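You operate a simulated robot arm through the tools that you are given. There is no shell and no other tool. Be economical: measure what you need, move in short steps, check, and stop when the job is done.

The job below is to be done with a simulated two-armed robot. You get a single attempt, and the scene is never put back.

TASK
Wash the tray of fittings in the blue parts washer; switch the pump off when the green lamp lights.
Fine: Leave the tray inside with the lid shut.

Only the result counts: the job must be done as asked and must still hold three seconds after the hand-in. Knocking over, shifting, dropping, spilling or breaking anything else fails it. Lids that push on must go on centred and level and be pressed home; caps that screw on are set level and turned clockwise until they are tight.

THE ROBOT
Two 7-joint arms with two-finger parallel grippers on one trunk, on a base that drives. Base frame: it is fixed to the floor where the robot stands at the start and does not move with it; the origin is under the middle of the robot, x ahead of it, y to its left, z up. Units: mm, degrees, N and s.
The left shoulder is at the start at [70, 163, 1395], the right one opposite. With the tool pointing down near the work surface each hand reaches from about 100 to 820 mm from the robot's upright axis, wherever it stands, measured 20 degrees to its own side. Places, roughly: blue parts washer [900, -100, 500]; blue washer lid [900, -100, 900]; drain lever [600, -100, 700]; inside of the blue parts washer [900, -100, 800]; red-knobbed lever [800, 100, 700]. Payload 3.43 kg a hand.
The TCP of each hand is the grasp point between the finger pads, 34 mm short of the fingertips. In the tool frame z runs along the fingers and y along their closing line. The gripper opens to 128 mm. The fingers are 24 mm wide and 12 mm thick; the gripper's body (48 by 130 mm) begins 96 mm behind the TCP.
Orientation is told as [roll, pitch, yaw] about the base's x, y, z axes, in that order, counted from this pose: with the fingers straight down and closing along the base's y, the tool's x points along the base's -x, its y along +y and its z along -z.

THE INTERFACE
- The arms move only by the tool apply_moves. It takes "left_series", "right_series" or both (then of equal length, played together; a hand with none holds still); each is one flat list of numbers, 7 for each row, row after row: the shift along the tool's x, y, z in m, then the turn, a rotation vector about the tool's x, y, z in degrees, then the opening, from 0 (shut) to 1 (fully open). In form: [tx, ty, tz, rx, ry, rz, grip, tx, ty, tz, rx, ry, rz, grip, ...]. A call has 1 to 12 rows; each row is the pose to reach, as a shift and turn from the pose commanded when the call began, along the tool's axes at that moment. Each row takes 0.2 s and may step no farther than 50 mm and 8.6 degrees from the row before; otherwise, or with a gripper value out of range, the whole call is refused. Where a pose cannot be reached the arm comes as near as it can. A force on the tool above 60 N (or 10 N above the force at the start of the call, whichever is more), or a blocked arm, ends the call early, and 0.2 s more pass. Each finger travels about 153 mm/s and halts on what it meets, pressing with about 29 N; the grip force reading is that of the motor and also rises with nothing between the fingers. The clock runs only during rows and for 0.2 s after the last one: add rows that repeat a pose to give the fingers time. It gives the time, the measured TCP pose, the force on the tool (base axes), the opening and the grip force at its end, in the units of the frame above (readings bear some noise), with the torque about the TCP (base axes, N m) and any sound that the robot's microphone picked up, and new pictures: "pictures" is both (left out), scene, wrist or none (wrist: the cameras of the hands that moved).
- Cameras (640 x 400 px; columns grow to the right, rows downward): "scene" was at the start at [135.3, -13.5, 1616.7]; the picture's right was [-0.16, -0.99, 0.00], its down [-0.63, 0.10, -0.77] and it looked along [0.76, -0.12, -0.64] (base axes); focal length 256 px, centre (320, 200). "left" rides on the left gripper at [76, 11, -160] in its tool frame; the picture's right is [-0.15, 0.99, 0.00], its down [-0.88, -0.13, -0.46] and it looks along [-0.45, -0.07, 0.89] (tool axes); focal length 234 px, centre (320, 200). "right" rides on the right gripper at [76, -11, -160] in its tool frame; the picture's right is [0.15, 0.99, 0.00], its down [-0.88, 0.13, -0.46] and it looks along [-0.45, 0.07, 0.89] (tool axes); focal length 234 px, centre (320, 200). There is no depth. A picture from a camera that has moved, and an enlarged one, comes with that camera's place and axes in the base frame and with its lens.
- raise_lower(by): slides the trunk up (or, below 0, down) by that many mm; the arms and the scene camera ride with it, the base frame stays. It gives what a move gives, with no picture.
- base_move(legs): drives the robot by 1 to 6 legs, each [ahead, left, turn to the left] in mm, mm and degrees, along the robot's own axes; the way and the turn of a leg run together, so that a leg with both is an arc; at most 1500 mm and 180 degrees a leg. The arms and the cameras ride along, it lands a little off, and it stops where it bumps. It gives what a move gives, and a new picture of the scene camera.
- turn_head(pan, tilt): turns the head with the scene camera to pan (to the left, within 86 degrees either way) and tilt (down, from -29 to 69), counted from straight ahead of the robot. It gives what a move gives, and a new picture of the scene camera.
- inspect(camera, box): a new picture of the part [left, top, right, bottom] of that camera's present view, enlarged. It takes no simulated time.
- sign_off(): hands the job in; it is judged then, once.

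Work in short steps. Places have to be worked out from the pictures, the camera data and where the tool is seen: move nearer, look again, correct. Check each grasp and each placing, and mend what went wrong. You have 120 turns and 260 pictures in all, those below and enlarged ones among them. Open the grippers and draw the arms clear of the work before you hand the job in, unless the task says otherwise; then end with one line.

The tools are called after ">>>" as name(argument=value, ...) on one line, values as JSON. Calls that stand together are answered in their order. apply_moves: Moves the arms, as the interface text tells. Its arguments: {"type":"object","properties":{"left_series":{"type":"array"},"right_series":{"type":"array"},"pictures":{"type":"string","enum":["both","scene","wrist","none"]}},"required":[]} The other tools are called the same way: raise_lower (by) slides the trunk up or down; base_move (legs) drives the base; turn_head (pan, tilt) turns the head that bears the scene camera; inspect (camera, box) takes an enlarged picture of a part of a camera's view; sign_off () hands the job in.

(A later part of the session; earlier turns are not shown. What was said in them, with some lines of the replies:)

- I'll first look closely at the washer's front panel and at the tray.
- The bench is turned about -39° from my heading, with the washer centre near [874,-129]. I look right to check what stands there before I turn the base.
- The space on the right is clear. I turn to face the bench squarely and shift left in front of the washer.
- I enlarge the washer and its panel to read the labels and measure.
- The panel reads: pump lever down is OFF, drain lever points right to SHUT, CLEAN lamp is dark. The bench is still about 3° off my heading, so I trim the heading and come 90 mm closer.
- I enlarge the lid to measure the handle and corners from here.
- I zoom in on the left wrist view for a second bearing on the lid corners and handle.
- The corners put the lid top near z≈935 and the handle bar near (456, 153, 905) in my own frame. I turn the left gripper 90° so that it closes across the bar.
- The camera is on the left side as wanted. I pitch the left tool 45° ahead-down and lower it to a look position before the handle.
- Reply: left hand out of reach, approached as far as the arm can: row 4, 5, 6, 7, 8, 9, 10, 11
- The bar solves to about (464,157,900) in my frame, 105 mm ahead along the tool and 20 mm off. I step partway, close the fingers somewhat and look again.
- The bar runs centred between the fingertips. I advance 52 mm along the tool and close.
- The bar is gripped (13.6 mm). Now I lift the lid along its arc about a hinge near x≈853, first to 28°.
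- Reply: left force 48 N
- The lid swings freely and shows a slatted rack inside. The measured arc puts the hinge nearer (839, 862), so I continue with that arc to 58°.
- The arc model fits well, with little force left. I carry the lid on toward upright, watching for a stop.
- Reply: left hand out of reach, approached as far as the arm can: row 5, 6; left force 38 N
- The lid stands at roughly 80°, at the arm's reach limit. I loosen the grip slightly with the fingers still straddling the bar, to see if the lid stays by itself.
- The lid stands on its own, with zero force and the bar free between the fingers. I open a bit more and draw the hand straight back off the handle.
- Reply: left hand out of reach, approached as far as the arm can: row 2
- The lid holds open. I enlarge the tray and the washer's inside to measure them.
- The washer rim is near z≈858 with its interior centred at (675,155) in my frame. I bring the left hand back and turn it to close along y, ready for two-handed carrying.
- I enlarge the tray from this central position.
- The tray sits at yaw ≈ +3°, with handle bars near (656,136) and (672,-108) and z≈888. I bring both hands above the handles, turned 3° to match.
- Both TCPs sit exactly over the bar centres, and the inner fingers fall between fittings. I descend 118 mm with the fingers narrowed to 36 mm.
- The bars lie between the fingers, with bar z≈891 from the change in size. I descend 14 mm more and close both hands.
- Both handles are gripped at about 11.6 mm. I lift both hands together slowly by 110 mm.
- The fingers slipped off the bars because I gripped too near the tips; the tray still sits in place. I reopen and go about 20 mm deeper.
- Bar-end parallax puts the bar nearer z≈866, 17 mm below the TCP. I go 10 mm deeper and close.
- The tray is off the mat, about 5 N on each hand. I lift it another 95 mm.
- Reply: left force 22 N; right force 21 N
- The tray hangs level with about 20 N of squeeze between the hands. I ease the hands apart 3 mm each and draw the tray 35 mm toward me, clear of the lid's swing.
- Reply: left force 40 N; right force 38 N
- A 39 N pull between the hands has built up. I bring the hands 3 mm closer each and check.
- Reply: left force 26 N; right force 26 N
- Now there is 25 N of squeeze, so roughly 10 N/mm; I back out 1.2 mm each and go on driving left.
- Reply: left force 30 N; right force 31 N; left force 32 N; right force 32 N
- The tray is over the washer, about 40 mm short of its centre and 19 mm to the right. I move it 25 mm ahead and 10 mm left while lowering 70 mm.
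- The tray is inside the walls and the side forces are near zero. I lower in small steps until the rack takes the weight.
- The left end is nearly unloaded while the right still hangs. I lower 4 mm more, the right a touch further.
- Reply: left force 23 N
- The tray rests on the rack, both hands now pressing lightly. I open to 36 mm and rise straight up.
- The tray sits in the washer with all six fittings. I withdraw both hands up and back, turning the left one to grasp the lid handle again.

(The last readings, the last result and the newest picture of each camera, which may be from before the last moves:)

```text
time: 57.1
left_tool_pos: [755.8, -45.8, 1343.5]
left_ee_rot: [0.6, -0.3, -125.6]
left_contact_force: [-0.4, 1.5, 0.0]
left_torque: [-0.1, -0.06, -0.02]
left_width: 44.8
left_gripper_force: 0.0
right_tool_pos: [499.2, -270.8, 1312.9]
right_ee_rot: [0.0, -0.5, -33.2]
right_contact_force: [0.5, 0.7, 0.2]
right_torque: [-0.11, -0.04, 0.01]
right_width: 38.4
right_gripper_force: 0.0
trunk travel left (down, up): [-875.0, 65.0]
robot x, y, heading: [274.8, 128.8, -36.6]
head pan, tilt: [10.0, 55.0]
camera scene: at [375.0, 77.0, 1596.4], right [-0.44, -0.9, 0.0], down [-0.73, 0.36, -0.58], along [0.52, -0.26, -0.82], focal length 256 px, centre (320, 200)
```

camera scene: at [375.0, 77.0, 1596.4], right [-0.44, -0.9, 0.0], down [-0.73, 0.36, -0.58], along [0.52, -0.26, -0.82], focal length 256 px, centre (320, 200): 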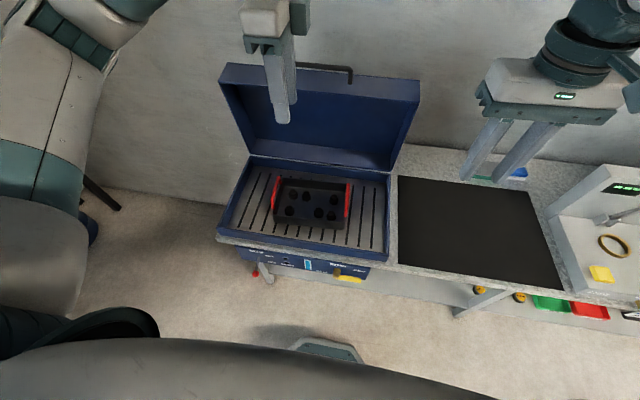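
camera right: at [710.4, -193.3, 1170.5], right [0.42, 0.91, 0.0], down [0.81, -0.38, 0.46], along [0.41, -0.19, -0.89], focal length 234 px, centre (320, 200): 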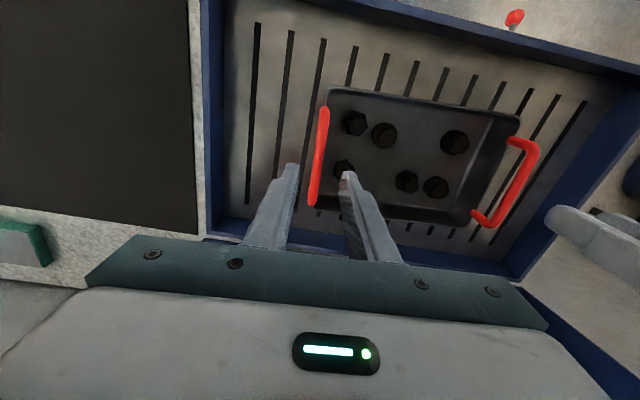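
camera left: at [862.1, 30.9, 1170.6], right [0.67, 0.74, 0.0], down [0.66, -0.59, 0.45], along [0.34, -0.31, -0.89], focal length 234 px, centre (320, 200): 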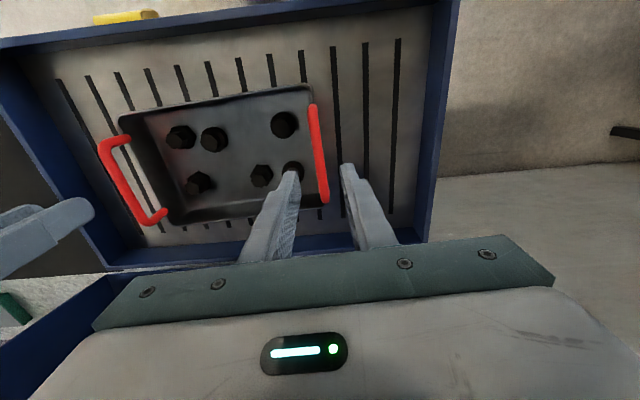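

I move the left hand horizontally until it is above the handle and take a look.

>>> apply_moves(left_series=[0.001, 0.04, 0, 0, 0, 0, 0.4, 0.002, 0.08, 0, 0, 0, 0, 0.4, 0.003, 0.12, 0, 0, 0, 0, 0.4, 0.004, 0.16, 0, 0, 0, 0, 0.4, 0.004, 0.2, 0, 0, 0, 0, 0.4, 0.005, 0.24, 0, 0, 0, 0, 0.4, 0.005, 0.27, 0, 0, 0, 0, 0.4, 0.005, 0.28, 0, 0, 0, 0, 0.4, 0.005, 0.28, 0, 0, 0, 0, 0.4], pictures="both")

```text
time: 59.1
left_tool_pos: [992.2, -211.1, 1339.7]
left_ee_rot: [0.1, -0.2, -125.6]
left_contact_force: [-0.1, -0.9, 0.7]
left_torque: [0.01, 0.02, -0.02]
left_width: 51.2
left_gripper_force: 0.1
right_tool_pos: [504.8, -278.1, 1310.4]
right_ee_rot: [0.2, 0.0, -33.3]
right_contact_force: [-0.1, -0.1, -0.5]
right_torque: [0.0, -0.02, 0.0]
right_width: 38.5
right_gripper_force: 0.1
trunk travel left (down, up): [-875.0, 65.0]
robot x, y, heading: [277.5, 130.6, -36.4]
head pan, tilt: [10.0, 55.0]
camera scene: at [382.6, 68.1, 1595.3], right [-0.44, -0.9, 0.0], down [-0.73, 0.36, -0.57], along [0.51, -0.25, -0.82], focal length 256 px, centre (320, 200)
camera left: at [1045.2, -156.2, 1498.9], right [0.72, -0.7, 0.0], down [-0.62, -0.64, 0.46], along [-0.32, -0.33, -0.89], focal length 234 px, centre (320, 200)
```

scene: 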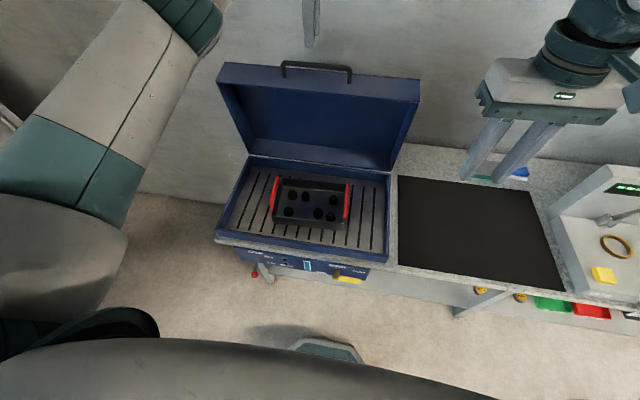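
left: 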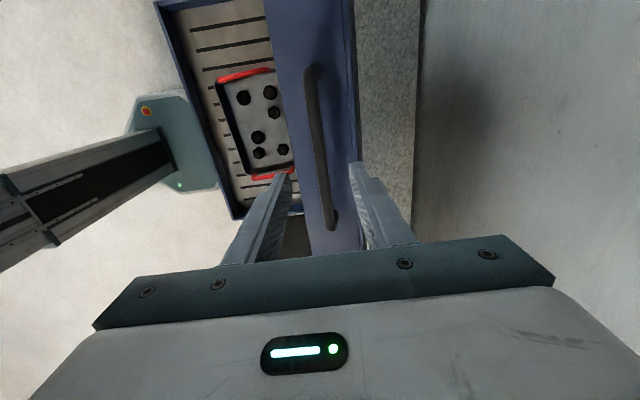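

The bar is centred between the open fingers. I descend 95 mm and close on it.

>>> apply_moves(left_series=[0, 0.001, 0.03, 0, 0, 0, 0.35, 0, 0.001, 0.06, 0, 0, 0, 0.35, 0, 0.001, 0.08, 0, 0, 0, 0.35, 0, 0.001, 0.095, 0, 0, 0, 0.35, 0, 0.001, 0.095, 0, 0, 0, 0.35, 0, 0.001, 0.095, 0, 0, 0, 0.1, 0, 0.001, 0.095, 0, 0, 0, 0, 0, 0.001, 0.095, 0, 0, 0, 0], pictures="both")

```text
time: 60.9
left_tool_pos: [993.9, -212.3, 1245.0]
left_ee_rot: [-0.1, -0.1, -125.7]
left_contact_force: [-0.1, 0.0, 0.1]
left_torque: [0.05, -0.07, -0.6]
left_width: 13.6
left_gripper_force: 45.0
right_tool_pos: [504.9, -276.7, 1310.2]
right_ee_rot: [0.1, -0.2, -33.2]
right_contact_force: [-0.8, -0.3, -0.5]
right_torque: [0.0, 0.01, 0.03]
right_width: 38.5
right_gripper_force: 0.2
trunk travel left (down, up): [-875.0, 65.0]
robot x, y, heading: [275.6, 131.2, -36.3]
head pan, tilt: [10.0, 55.0]
camera scene: at [382.3, 67.6, 1595.3], right [-0.44, -0.9, 0.0], down [-0.73, 0.36, -0.57], along [0.51, -0.25, -0.82], focal length 256 px, centre (320, 200)
camera left: at [1047.2, -156.7, 1403.3], right [0.72, -0.7, 0.0], down [-0.62, -0.64, 0.46], along [-0.32, -0.33, -0.89], focal length 234 px, centre (320, 200)
```

scene: 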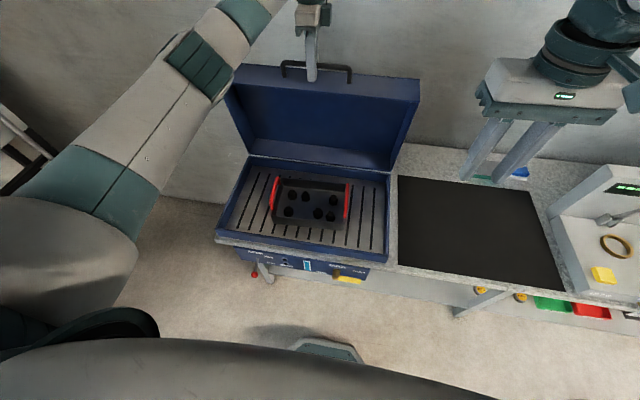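
left: 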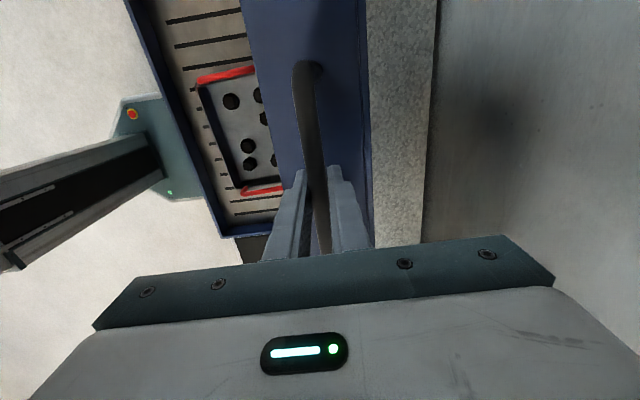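

The handle is gripped again. I bring the lid down along the same arc to about 34°.

>>> apply_moves(left_series=[0, -0.02, 0.001, -1.6, 0, 0, 0, 0, -0.04, 0.0034, -3.2, 0, 0, 0, 0, -0.0796, 0.0109, -6.5, 0, 0, 0, 0, -0.1181, 0.0225, -9.8, 0, 0, 0, 0, -0.1553, 0.0381, -13.1, 0, 0, 0, 0, -0.1906, 0.0573, -16.4, 0, 0, 0, 0, -0.2236, 0.0803, -19.7, 0, 0, 0, 0, -0.2541, 0.1065, -23, 0, 0, 0, 0, -0.2818, 0.1357, -26.3, 0, 0, 0], pictures="both")

```text
time: 62.9
left_tool_pos: [766.7, -46.3, 1107.7]
left_ee_rot: [26.2, -0.1, -125.4]
left_contact_force: [11.7, 12.8, -4.3]
left_torque: [0.44, -0.19, -0.3]
left_width: 13.7
left_gripper_force: 45.5
right_tool_pos: [509.2, -276.5, 1308.8]
right_ee_rot: [0.0, -0.1, -33.2]
right_contact_force: [0.6, -0.4, -0.7]
right_torque: [-0.01, 0.02, 0.0]
right_width: 38.3
right_gripper_force: 0.0
trunk travel left (down, up): [-875.0, 65.0]
robot x, y, heading: [275.3, 123.7, -36.5]
head pan, tilt: [10.0, 55.0]
camera scene: at [385.8, 69.7, 1595.2], right [-0.44, -0.9, 0.0], down [-0.74, 0.36, -0.57], along [0.51, -0.25, -0.82], focal length 256 px, centre (320, 200)
camera left: at [761.4, 50.7, 1254.7], right [0.64, -0.63, 0.44], down [-0.77, -0.53, 0.35], along [0.01, -0.56, -0.83], focal length 234 px, centre (320, 200)
```

scene: 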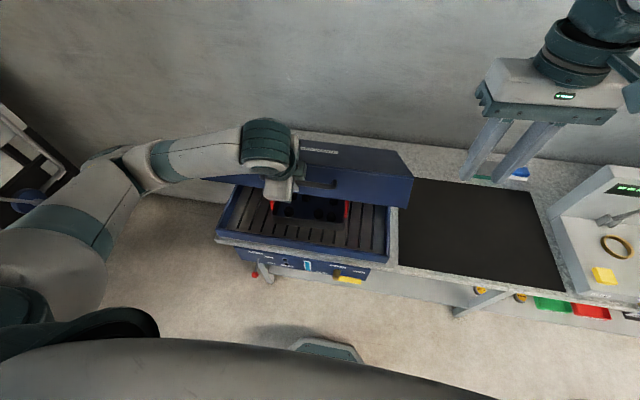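
left: 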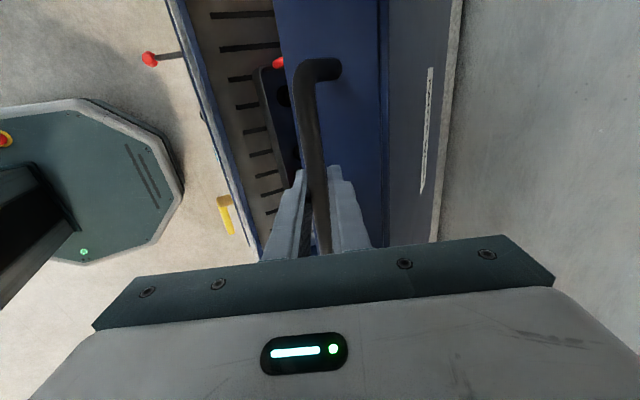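

Forces stay low. I finish the closing arc, slowing near the end.

>>> apply_moves(left_series=[0, -0.0361, 0.0179, -3.3, 0, 0, 0, 0, -0.07, 0.0394, -6.6, 0, 0, 0, 0, -0.1015, 0.0643, -9.9, 0, 0, 0, 0, -0.1257, 0.0873, -12.7, 0, 0, 0, 0, -0.1435, 0.1074, -14.8, 0, 0, 0, 0, -0.158, 0.1259, -16.8, 0, 0, 0, 0, -0.165, 0.136, -17.8, 0, 0, 0, 0, -0.1713, 0.1453, -18.7, 0, 0, 0], pictures="both")

```text
time: 64.7
left_tool_pos: [696.1, 4.2, 905.9]
left_ee_rot: [45.6, -0.2, -125.5]
left_contact_force: [27.5, 16.9, 21.8]
left_torque: [0.24, -0.38, -0.22]
left_width: 13.9
left_gripper_force: 45.3
right_tool_pos: [506.7, -274.1, 1311.2]
right_ee_rot: [-0.1, -0.1, -33.2]
right_contact_force: [-0.1, 0.2, 1.1]
right_torque: [-0.02, -0.01, 0.02]
right_width: 38.4
right_gripper_force: 0.0
trunk travel left (down, up): [-875.0, 65.0]
robot x, y, heading: [280.1, 128.8, -35.9]
head pan, tilt: [10.0, 55.0]
camera scene: at [383.9, 72.0, 1596.0], right [-0.44, -0.9, 0.0], down [-0.74, 0.36, -0.57], along [0.51, -0.26, -0.82], focal length 256 px, centre (320, 200)
camera left: at [653.4, 127.9, 1025.3], right [0.48, -0.52, 0.71], down [-0.85, -0.48, 0.23], along [0.22, -0.71, -0.67], focal length 234 px, centre (320, 200)
```

scene: 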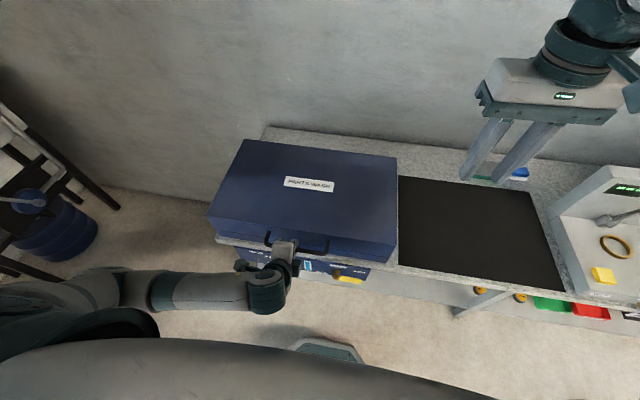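
left: 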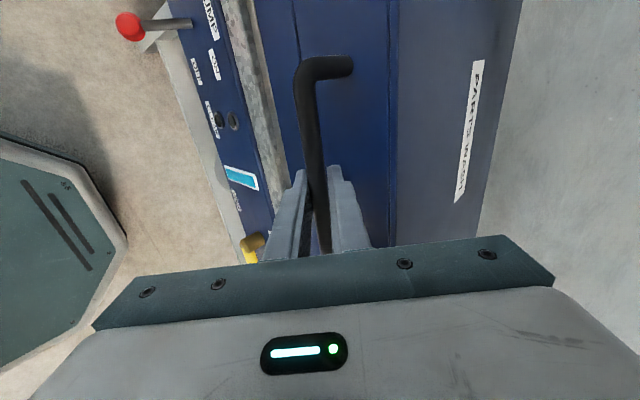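

The lid is down and pushing back about 22 N, so it is closed. I release and draw the hand back along its axis.

>>> apply_moves(left_series=[0, 0, 0, 0, 0, 0, 0.2, 0, 0, 0, 0, 0, 0, 0.38, 0, 0, 0, 0, 0, 0, 0.38, 0, 0, -0.03, 0, 0, 0, 0.38, 0, 0, -0.06, 0, 0, 0, 0.38, 0, 0, -0.1, 0, 0, 0, 0.38], pictures="both")

```text
time: 66.1
left_tool_pos: [634.7, 32.5, 957.4]
left_ee_rot: [45.0, -0.1, -125.6]
left_contact_force: [0.7, 0.4, -0.5]
left_torque: [0.04, 0.0, 0.03]
left_width: 48.7
left_gripper_force: 0.1
left hand out of reach, approached as far as the arm can: row 6
right_tool_pos: [505.7, -278.5, 1310.2]
right_ee_rot: [0.1, -0.2, -33.2]
right_contact_force: [-0.8, 0.3, 0.0]
right_torque: [0.02, -0.03, 0.01]
right_width: 38.3
right_gripper_force: 0.1
trunk travel left (down, up): [-875.0, 65.0]
robot x, y, heading: [277.0, 128.4, -36.2]
head pan, tilt: [10.0, 55.0]
camera scene: at [381.5, 66.9, 1595.4], right [-0.44, -0.9, 0.0], down [-0.73, 0.36, -0.57], along [0.51, -0.25, -0.82], focal length 256 px, centre (320, 200)
camera left: at [594.8, 155.0, 1076.6], right [0.48, -0.52, 0.7], down [-0.85, -0.47, 0.23], along [0.21, -0.71, -0.68], focal length 234 px, centre (320, 200)
```

scene: 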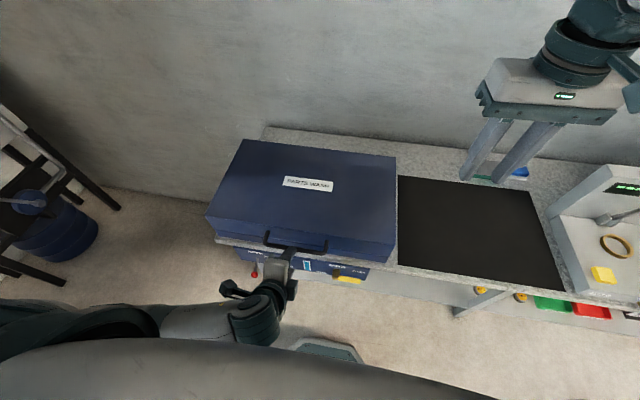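
left: 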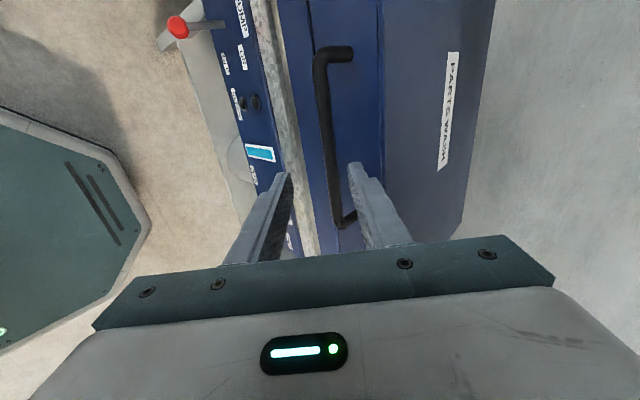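

The lid is shut and the pump knob solves to about 47 mm out from the panel, at z≈700. I back the base off and shift left, so the left hand can work the lever pointing nearly level.

>>> base_move(legs=[[-240, 0, 0], [0, 60, 0]])

>>> turn_head(pan=15, tilt=48)

>>> inspect(camera="scene", box=[240, 150, 440, 280])

```text
time: 68.5
left_tool_pos: [465.3, 223.3, 956.9]
left_ee_rot: [45.0, 0.1, -125.8]
left_contact_force: [0.2, -1.0, 0.0]
left_torque: [0.06, -0.06, 0.05]
left_width: 48.5
left_gripper_force: 0.0
right_tool_pos: [332.3, -87.8, 1307.8]
right_ee_rot: [0.3, -0.1, -33.4]
right_contact_force: [0.4, -0.3, -0.7]
right_torque: [0.02, -0.02, 0.01]
right_width: 38.4
right_gripper_force: 0.1
trunk travel left (down, up): [-875.0, 65.0]
robot x, y, heading: [109.2, 323.3, -36.5]
head pan, tilt: [10.0, 55.0]
camera scene: at [210.5, 257.4, 1595.3], right [-0.45, -0.9, 0.0], down [-0.73, 0.37, -0.57], along [0.52, -0.25, -0.82], focal length 256 px, centre (320, 200)
```

scene: 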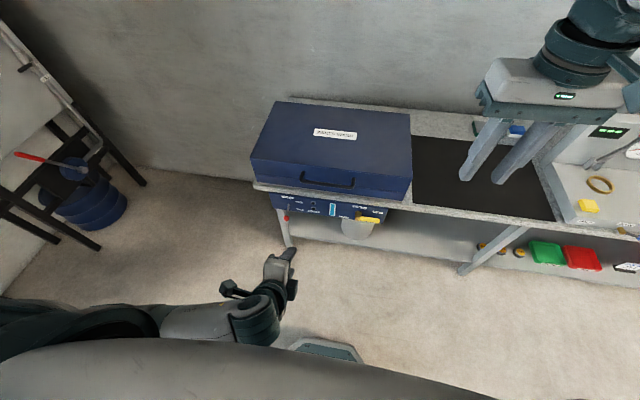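

```text
time: 69.2
left_tool_pos: [466.2, 228.1, 956.3]
left_ee_rot: [45.1, -0.1, -125.8]
left_contact_force: [-0.4, -0.2, 0.0]
left_torque: [-0.01, 0.0, -0.01]
left_width: 48.5
left_gripper_force: 0.1
right_tool_pos: [335.7, -81.6, 1310.2]
right_ee_rot: [0.1, -0.1, -33.3]
right_contact_force: [0.2, -0.8, 0.2]
right_torque: [-0.03, 0.0, 0.01]
right_width: 38.5
right_gripper_force: 0.0
trunk travel left (down, up): [-875.0, 65.0]
robot x, y, heading: [107.5, 322.2, -36.3]
head pan, tilt: [15.0, 48.0]
camera scene: at [222.8, 267.4, 1604.5], right [-0.37, -0.93, 0.0], down [-0.69, 0.27, -0.67], along [0.62, -0.24, -0.74], focal length 256 px, centre (320, 200)
```

scene: 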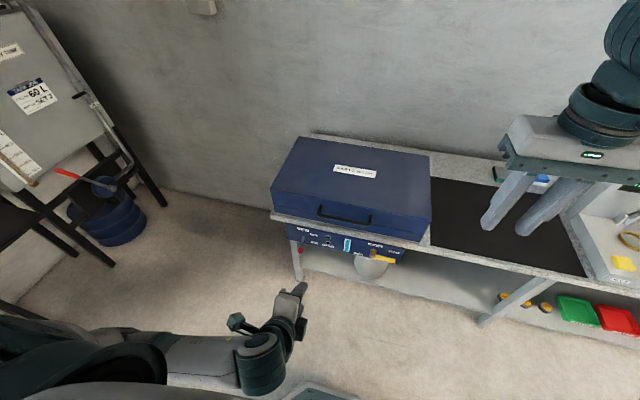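

```text
3.08 times, centred on (340, 215) of scene
camera zoom: at [222.8, 267.4, 1604.5], right [-0.37, -0.93, 0.0], down [-0.69, 0.27, -0.67], along [0.62, -0.24, -0.74], focal length 789 px, centre (258, 154)
```

zoom: 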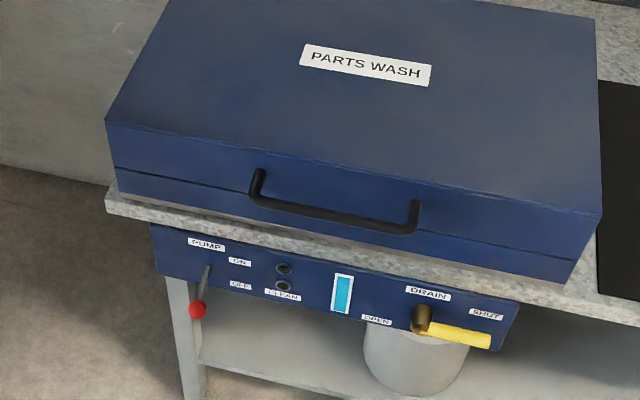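

I enlarge the panel once more, the sheet on the left stand, and the drain pipe.

>>> inspect(camera="scene", box=[280, 215, 410, 285])

>>> inspect(camera="scene", box=[0, 30, 150, 130])

```text
4.92 times, centred on (345, 250) of scene
camera zoom: at [222.8, 267.4, 1604.5], right [-0.37, -0.93, 0.0], down [-0.69, 0.27, -0.67], along [0.62, -0.24, -0.74], focal length 1262 px, centre (197, -46)
```

zoom: 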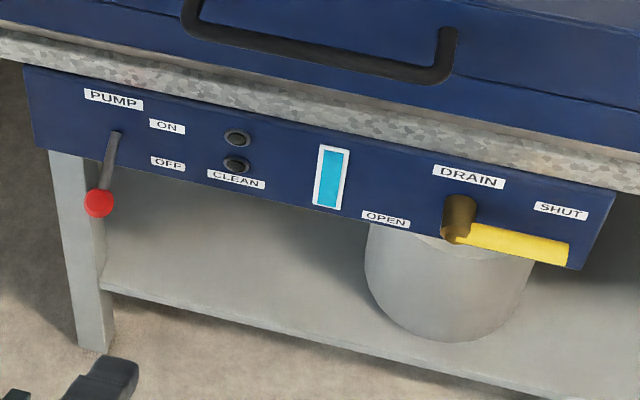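

```text
4.00 times, centred on (75, 80) of scene
camera zoom: at [222.8, 267.4, 1604.5], right [-0.37, -0.93, 0.0], down [-0.69, 0.27, -0.67], along [0.62, -0.24, -0.74], focal length 1026 px, centre (1300, 680)
```

zoom: 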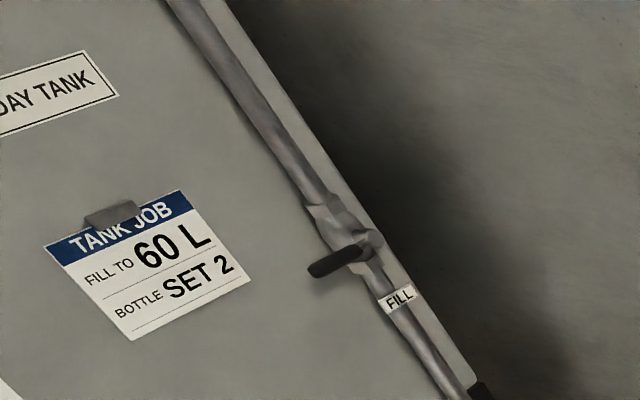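

Drain is shut, tank gauge full, lever OFF; the other sheet belongs to another job. I bring the left hand, pitched 20° below level and open 70 mm, to a standoff before the pump knob.

>>> apply_moves(left_series=[0.01, -0.006, 0.028, -2.5, 0, 0, 0.55, 0.02, -0.012, 0.056, -5, 0, 0, 0.55, 0.03, -0.018, 0.085, -7.5, 0, 0, 0.55, 0.04, -0.024, 0.113, -10, 0, 0, 0.55, 0.05, -0.03, 0.141, -12.5, 0, 0, 0.55, 0.06, -0.036, 0.17, -15, 0, 0, 0.55, 0.07, -0.042, 0.197, -17.5, 0, 0, 0.55, 0.08, -0.047, 0.226, -20, 0, 0, 0.55, 0.09, -0.053, 0.254, -22.5, 0, 0, 0.55, 0.101, -0.0587, 0.282, -25, 0, 0, 0.55, 0.101, -0.0587, 0.282, -25, 0, 0, 0.55], pictures="both")

```text
time: 71.6
left_tool_pos: [654.2, 215.0, 715.0]
left_ee_rot: [70.1, -0.2, -125.8]
left_contact_force: [0.0, -0.1, 0.1]
left_torque: [-0.02, 0.02, -0.04]
left_width: 70.3
left_gripper_force: 0.0
right_tool_pos: [335.8, -81.3, 1310.0]
right_ee_rot: [0.1, -0.1, -33.3]
right_contact_force: [0.0, 0.4, -0.6]
right_torque: [0.02, -0.04, -0.01]
right_width: 38.5
right_gripper_force: 0.0
trunk travel left (down, up): [-875.0, 65.0]
robot x, y, heading: [105.5, 320.4, -36.2]
head pan, tilt: [15.0, 48.0]
camera scene: at [222.4, 267.6, 1604.6], right [-0.36, -0.93, 0.0], down [-0.69, 0.27, -0.67], along [0.62, -0.24, -0.74], focal length 256 px, centre (320, 200)
camera left: at [580.1, 362.2, 778.9], right [0.19, -0.31, 0.93], down [-0.9, -0.44, 0.04], along [0.4, -0.84, -0.36], focal length 234 px, centre (320, 200)
```

scene: 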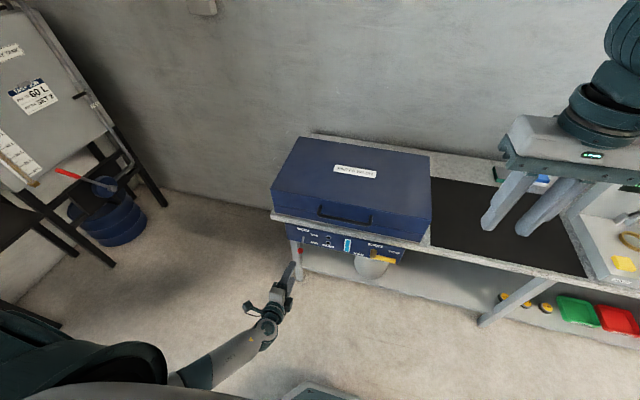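
left: 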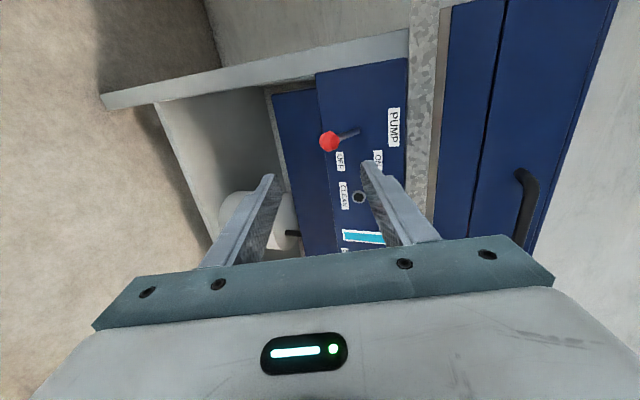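

The wrist view puts the knob 13 mm up and 10 mm left of the tool axis, about 128 mm ahead. I correct sideways and advance 70 mm, then check.

>>> apply_moves(left_series=[0.005, 0.007, 0.02, 0, 0, 0, 0.55, 0.009, 0.0127, 0.045, 0, 0, 0, 0.55, 0.009, 0.0127, 0.07, 0, 0, 0, 0.55, 0.009, 0.0127, 0.07, 0, 0, 0, 0.55], pictures="both")

```text
time: 72.6
left_tool_pos: [718.1, 181.1, 704.0]
left_ee_rot: [70.0, -0.2, -125.8]
left_contact_force: [-0.4, 1.0, 0.3]
left_torque: [0.0, 0.02, -0.01]
left_width: 70.4
left_gripper_force: 0.1
right_tool_pos: [335.7, -81.6, 1309.6]
right_ee_rot: [0.2, -0.1, -33.5]
right_contact_force: [-0.1, 0.3, 0.0]
right_torque: [-0.03, -0.01, 0.02]
right_width: 38.4
right_gripper_force: 0.1
trunk travel left (down, up): [-875.0, 65.0]
robot x, y, heading: [107.9, 326.4, -36.4]
head pan, tilt: [15.0, 48.0]
camera scene: at [222.4, 267.5, 1604.6], right [-0.37, -0.93, 0.0], down [-0.69, 0.27, -0.67], along [0.62, -0.24, -0.74], focal length 256 px, centre (320, 200)
camera left: at [643.6, 329.0, 768.6], right [0.19, -0.31, 0.93], down [-0.9, -0.44, 0.04], along [0.4, -0.84, -0.37], focal length 234 px, centre (320, 200)
```

scene: 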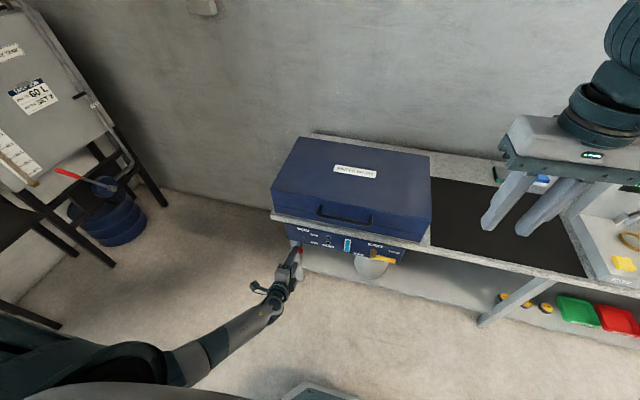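
left: 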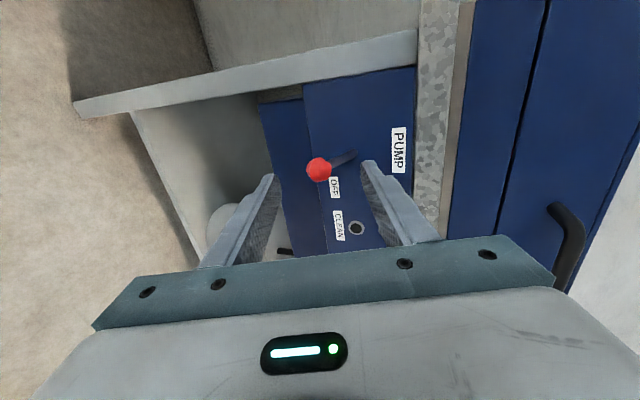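

The knob is centred between the fingers. I advance 38 mm so they straddle it, and narrow the opening a little.

>>> apply_moves(left_series=[0, -0.001, 0.02, 0, 0, 0, 0.5, 0, -0.001, 0.038, 0, 0, 0, 0.45, 0, -0.001, 0.038, 0, 0, 0, 0.45], pictures="wrist")

>>> inspect(camera="scene", box=[260, 210, 420, 310])

```text
time: 73.4
left_tool_pos: [746.3, 163.0, 689.2]
left_ee_rot: [70.1, -0.2, -125.8]
left_contact_force: [0.7, 0.3, -0.6]
left_torque: [0.0, 0.03, 0.05]
left_width: 57.7
left_gripper_force: 0.1
right_tool_pos: [335.3, -80.6, 1309.6]
right_ee_rot: [0.2, -0.2, -33.4]
right_contact_force: [0.2, 0.2, 0.0]
right_torque: [0.0, 0.01, -0.01]
right_width: 38.2
right_gripper_force: 0.2
trunk travel left (down, up): [-875.0, 65.0]
robot x, y, heading: [113.0, 326.7, -36.5]
head pan, tilt: [15.0, 48.0]
camera left: at [672.0, 308.9, 753.8], right [0.19, -0.31, 0.93], down [-0.9, -0.44, 0.04], along [0.4, -0.84, -0.36], focal length 234 px, centre (320, 200)
```

left: 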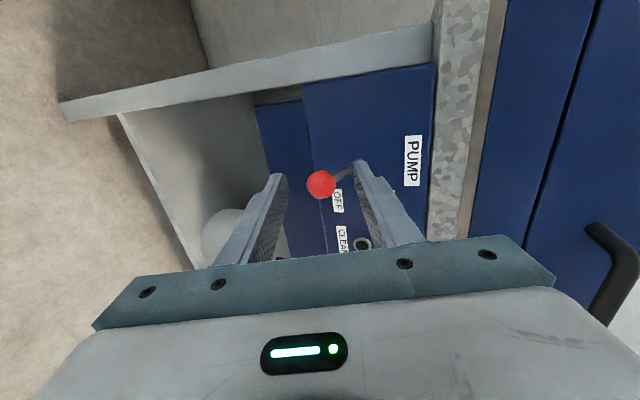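

```text
4.00 times, centred on (340, 260) of scene
camera zoom: at [222.0, 267.8, 1604.7], right [-0.37, -0.93, 0.0], down [-0.69, 0.27, -0.67], along [0.62, -0.24, -0.74], focal length 1026 px, centre (240, -40)
```

zoom: 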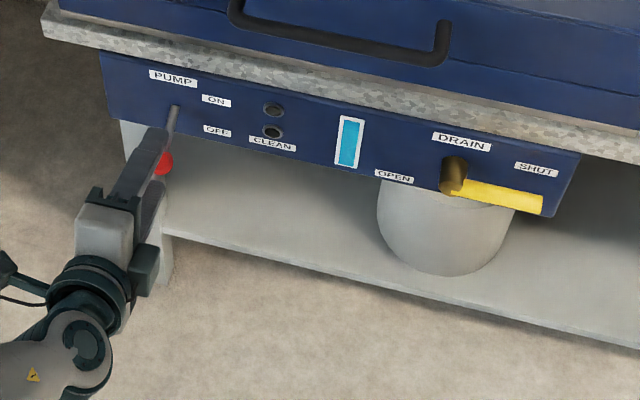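

The fingers straddle the knob. I raise the hand about 58 mm so that the lower finger pushes the lever to ON.

>>> apply_moves(left_series=[0, 0.0113, -0.0041, 0, 0, 0, 0.45, 0, 0.0207, -0.0075, 0, 0, 0, 0.45, 0, 0.03, -0.0109, 0, 0, 0, 0.45, 0, 0.0395, -0.0144, 0, 0, 0, 0.45, 0, 0.047, -0.0171, 0, 0, 0, 0.45, 0, 0.0545, -0.0198, 0, 0, 0, 0.45], pictures="both")

>>> inspect(camera="scene", box=[260, 210, 420, 310])

```text
time: 74.8
left_tool_pos: [746.5, 162.1, 746.2]
left_ee_rot: [70.0, -0.2, -125.8]
left_contact_force: [-0.6, 0.3, -0.6]
left_torque: [-0.03, -0.02, 0.01]
left_width: 57.8
left_gripper_force: 0.0
right_tool_pos: [335.2, -82.6, 1309.9]
right_ee_rot: [0.0, -0.1, -33.4]
right_contact_force: [-0.4, 0.6, -0.7]
right_torque: [0.04, -0.01, -0.02]
right_width: 38.4
right_gripper_force: 0.2
trunk travel left (down, up): [-875.0, 65.0]
robot x, y, heading: [108.1, 328.8, -36.2]
head pan, tilt: [15.0, 48.0]
camera scene: at [222.4, 267.3, 1604.6], right [-0.37, -0.93, 0.0], down [-0.69, 0.27, -0.67], along [0.62, -0.24, -0.74], focal length 256 px, centre (320, 200)
camera left: at [671.7, 309.4, 811.3], right [0.19, -0.31, 0.93], down [-0.9, -0.44, 0.04], along [0.4, -0.84, -0.37], focal length 234 px, centre (320, 200)
```

scene: 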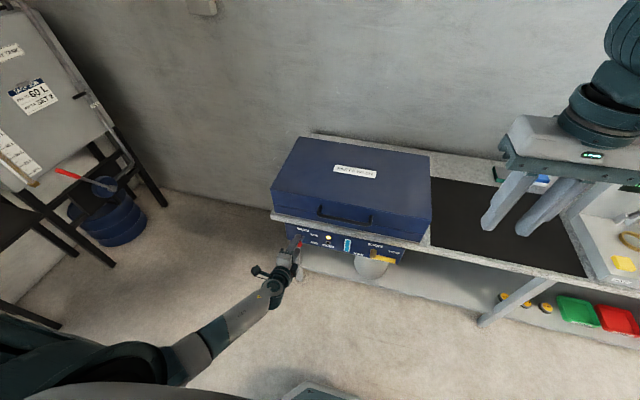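
left: 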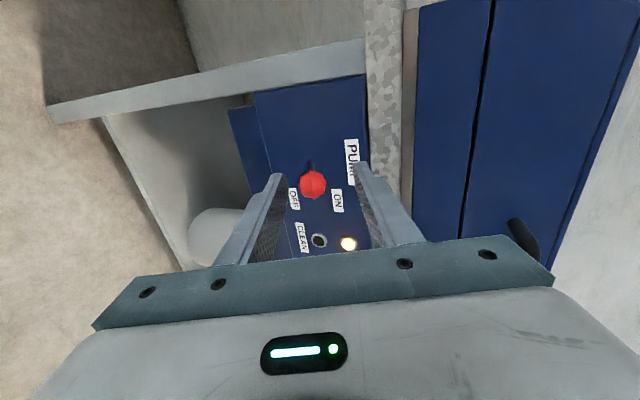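

```text
4.00 times, centred on (340, 260) of scene
camera zoom: at [222.4, 267.3, 1604.6], right [-0.37, -0.93, 0.0], down [-0.69, 0.27, -0.67], along [0.62, -0.24, -0.74], focal length 1026 px, centre (240, -40)
```

zoom: 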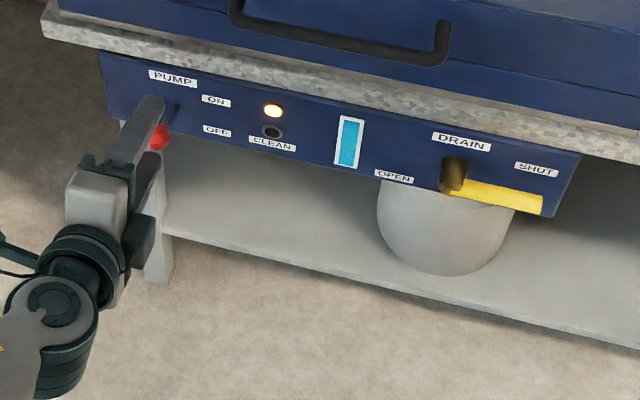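

The amber lamp came on, so the pump is running. I wait in place and watch the CLEAN lamp.

>>> apply_moves(left_series=[0, 0, 0, 0, 0, 0, 0.45, 0, 0, 0, 0, 0, 0, 0.45, 0, 0, 0, 0, 0, 0, 0.45, 0, 0, 0, 0, 0, 0, 0.45, 0, 0, 0, 0, 0, 0, 0.45, 0, 0, 0, 0, 0, 0, 0.45, 0, 0, 0, 0, 0, 0, 0.45, 0, 0, 0, 0, 0, 0, 0.45, 0, 0, 0, 0, 0, 0, 0.45, 0, 0, 0, 0, 0, 0, 0.45], pictures="wrist")

```text
time: 77.0
left_tool_pos: [745.0, 163.2, 746.3]
left_ee_rot: [70.0, -0.2, -125.7]
left_contact_force: [0.1, -0.9, 0.4]
left_torque: [0.02, -0.03, -0.02]
left_width: 57.8
left_gripper_force: 0.0
right_tool_pos: [335.2, -82.6, 1308.9]
right_ee_rot: [0.1, -0.1, -33.4]
right_contact_force: [-1.5, 0.1, 0.4]
right_torque: [0.0, 0.01, 0.03]
right_width: 38.5
right_gripper_force: 0.0
trunk travel left (down, up): [-875.0, 65.0]
robot x, y, heading: [103.1, 324.3, -36.7]
head pan, tilt: [15.0, 48.0]
camera left: at [671.7, 309.4, 811.0], right [0.19, -0.31, 0.93], down [-0.9, -0.44, 0.04], along [0.4, -0.84, -0.37], focal length 234 px, centre (320, 200)
```

left: 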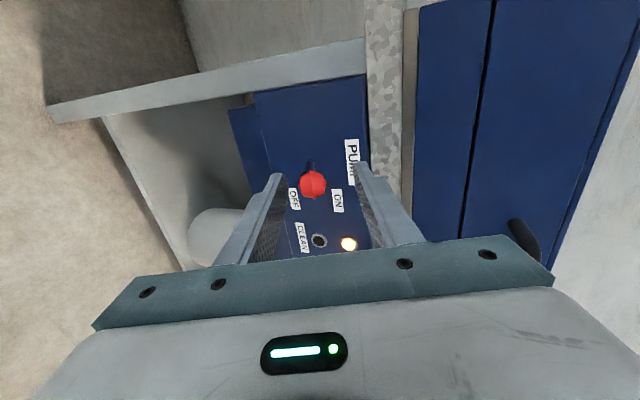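

Amber is still lit and CLEAN is dark; I keep waiting.

>>> apply_moves(left_series=[0, 0, 0, 0, 0, 0, 0.45, 0, 0, 0, 0, 0, 0, 0.45, 0, 0, 0, 0, 0, 0, 0.45, 0, 0, 0, 0, 0, 0, 0.45, 0, 0, 0, 0, 0, 0, 0.45, 0, 0, 0, 0, 0, 0, 0.45, 0, 0, 0, 0, 0, 0, 0.45, 0, 0, 0, 0, 0, 0, 0.45, 0, 0, 0, 0, 0, 0, 0.45, 0, 0, 0, 0, 0, 0, 0.45], pictures="wrist")

```text
time: 79.2
left_tool_pos: [745.9, 162.1, 746.5]
left_ee_rot: [70.0, -0.2, -125.8]
left_contact_force: [-0.2, 0.6, 0.5]
left_torque: [0.0, 0.01, -0.01]
left_width: 57.5
left_gripper_force: 0.1
right_tool_pos: [335.0, -82.2, 1310.2]
right_ee_rot: [0.2, -0.1, -33.3]
right_contact_force: [0.0, -0.1, 0.5]
right_torque: [0.0, 0.0, 0.01]
right_width: 38.2
right_gripper_force: 0.1
trunk travel left (down, up): [-875.0, 65.0]
robot x, y, heading: [104.9, 324.3, -36.5]
head pan, tilt: [15.0, 48.0]
camera left: at [671.8, 309.4, 811.0], right [0.19, -0.31, 0.93], down [-0.9, -0.44, 0.04], along [0.4, -0.84, -0.37], focal length 234 px, centre (320, 200)
```

left: 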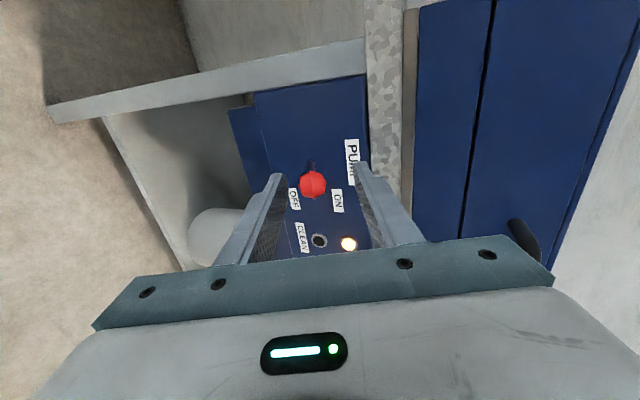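

Still washing, CLEAN dark; I wait again.

>>> apply_moves(left_series=[0, 0, 0, 0, 0, 0, 0.45, 0, 0, 0, 0, 0, 0, 0.45, 0, 0, 0, 0, 0, 0, 0.45, 0, 0, 0, 0, 0, 0, 0.45, 0, 0, 0, 0, 0, 0, 0.45, 0, 0, 0, 0, 0, 0, 0.45, 0, 0, 0, 0, 0, 0, 0.45, 0, 0, 0, 0, 0, 0, 0.45, 0, 0, 0, 0, 0, 0, 0.45, 0, 0, 0, 0, 0, 0, 0.45], pictures="wrist")

```text
time: 81.4
left_tool_pos: [745.1, 160.9, 746.9]
left_ee_rot: [70.1, -0.2, -125.9]
left_contact_force: [-0.1, -0.3, 0.5]
left_torque: [-0.01, -0.02, 0.02]
left_width: 57.6
left_gripper_force: 0.0
right_tool_pos: [335.2, -80.9, 1309.7]
right_ee_rot: [0.1, 0.0, -33.4]
right_contact_force: [0.0, -0.3, -0.4]
right_torque: [0.01, 0.01, 0.0]
right_width: 38.3
right_gripper_force: 0.0
trunk travel left (down, up): [-875.0, 65.0]
robot x, y, heading: [109.3, 331.7, -36.7]
head pan, tilt: [15.0, 48.0]
camera left: at [671.8, 309.4, 811.0], right [0.19, -0.31, 0.93], down [-0.9, -0.44, 0.04], along [0.4, -0.84, -0.37], focal length 234 px, centre (320, 200)
```

left: 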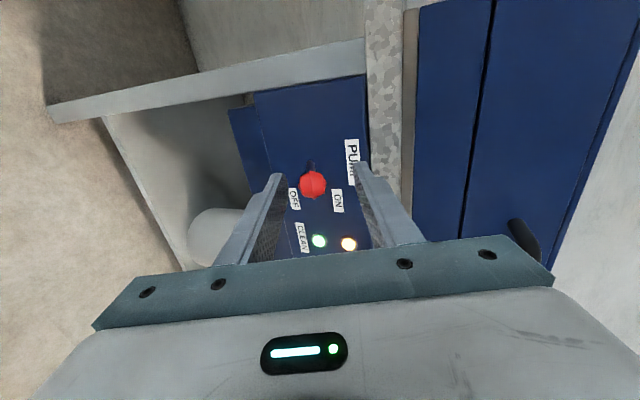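

The green CLEAN lamp is lit. I push the lever down to OFF at once.

>>> apply_moves(left_series=[0, -0.017, 0.0062, 0, 0, 0, 0.45, 0, -0.032, 0.0116, 0, 0, 0, 0.45, 0, -0.045, 0.0164, 0, 0, 0, 0.45, 0, -0.0565, 0.0206, 0, 0, 0, 0.45], pictures="wrist")

>>> inspect(camera="scene", box=[260, 210, 420, 310])

```text
time: 82.4
left_tool_pos: [746.4, 161.7, 686.1]
left_ee_rot: [70.1, -0.2, -125.7]
left_contact_force: [-0.8, 0.2, -0.8]
left_torque: [-0.02, -0.02, -0.03]
left_width: 57.6
left_gripper_force: 0.2
right_tool_pos: [335.7, -83.4, 1308.9]
right_ee_rot: [0.1, -0.1, -33.4]
right_contact_force: [-1.1, -0.6, -0.6]
right_torque: [0.01, -0.02, -0.01]
right_width: 38.7
right_gripper_force: 0.0
trunk travel left (down, up): [-875.0, 65.0]
robot x, y, heading: [108.6, 325.4, -36.5]
head pan, tilt: [15.0, 48.0]
camera left: at [672.2, 309.1, 750.7], right [0.19, -0.31, 0.93], down [-0.9, -0.44, 0.04], along [0.4, -0.84, -0.37], focal length 234 px, centre (320, 200)
```

left: 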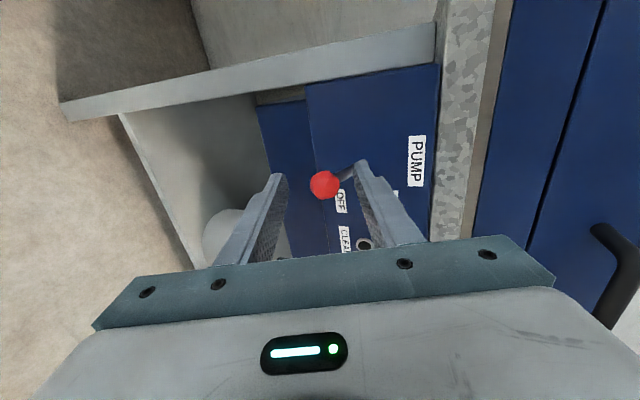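

```text
4.00 times, centred on (340, 260) of scene
camera zoom: at [223.0, 266.7, 1604.5], right [-0.37, -0.93, 0.0], down [-0.69, 0.27, -0.67], along [0.62, -0.24, -0.74], focal length 1026 px, centre (240, -40)
```

zoom: 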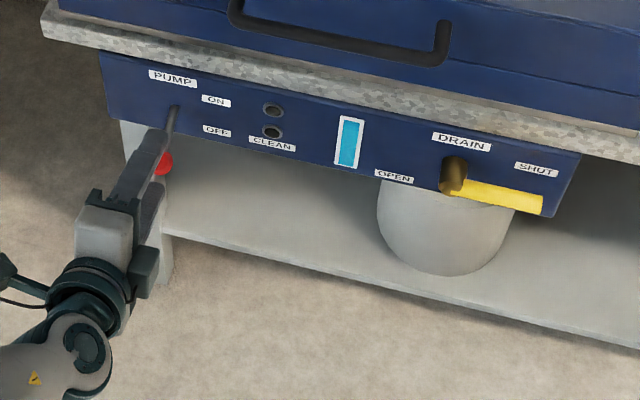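

Lever is at OFF and both lamps are out. I withdraw the left hand straight back, clear of the panel, and open the grippers.

>>> apply_moves(left_series=[0, 0, -0.03, 0, 0, 0, 0.45, 0, 0, -0.065, 0, 0, 0, 0.45, 0, 0, -0.1, 0, 0, 0, 0.6, 0, 0, -0.14, 0, 0, 0, 1, 0, 0, -0.14, 0, 0, 0, 1], right_series=[0, 0, 0, 0, 0, 0, 0.5, 0, 0, 0, 0, 0, 0, 0.7, 0, 0, 0, 0, 0, 0, 0.9, 0, 0, 0, 0, 0, 0, 1, 0, 0, 0, 0, 0, 0, 1], pictures="scene")

>>> inspect(camera="scene", box=[250, 125, 450, 285])

```text
time: 83.6
left_tool_pos: [638.7, 239.4, 734.5]
left_ee_rot: [70.0, -0.1, -125.8]
left_contact_force: [0.6, 0.3, 0.3]
left_torque: [0.01, -0.01, 0.0]
left_width: 128.1
left_gripper_force: 0.0
right_tool_pos: [335.3, -82.6, 1308.9]
right_ee_rot: [0.1, -0.1, -33.4]
right_contact_force: [0.1, 0.0, 0.0]
right_torque: [0.02, 0.0, 0.02]
right_width: 128.1
right_gripper_force: 0.1
trunk travel left (down, up): [-875.0, 65.0]
robot x, y, heading: [113.6, 325.3, -36.8]
head pan, tilt: [15.0, 48.0]
camera scene: at [223.4, 266.5, 1604.5], right [-0.37, -0.93, 0.0], down [-0.69, 0.27, -0.67], along [0.62, -0.24, -0.74], focal length 256 px, centre (320, 200)
```

scene: 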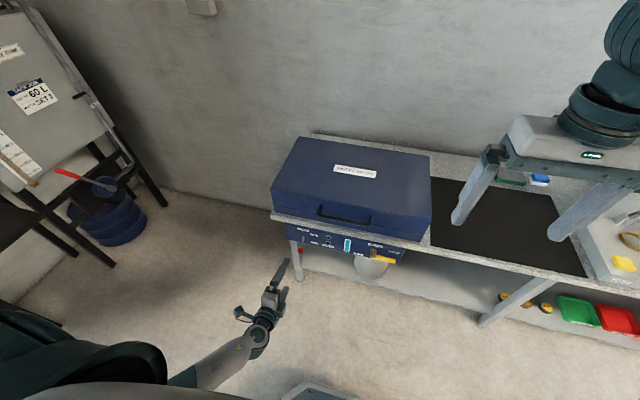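

```text
2.50 times, centred on (350, 205) of scene
camera zoom: at [223.4, 266.5, 1604.5], right [-0.37, -0.93, 0.0], down [-0.69, 0.27, -0.67], along [0.62, -0.24, -0.74], focal length 641 px, centre (245, 188)
```

zoom: 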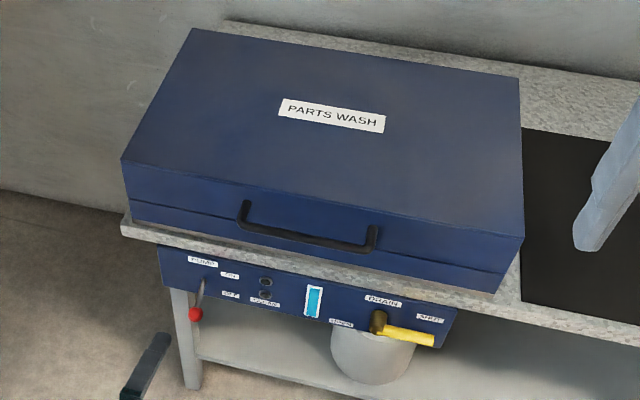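

The lid is shut with the tray inside, the pump lever is at OFF, the drain is still shut, and both hands are open and clear, so I hand in.

>>> sign_off()

```text
The job is handed in.
```

The tray of fittings has been washed in the blue parts washer; I switched the pump off as soon as I saw the green lamp lit, and the tray is still inside with the lid shut.
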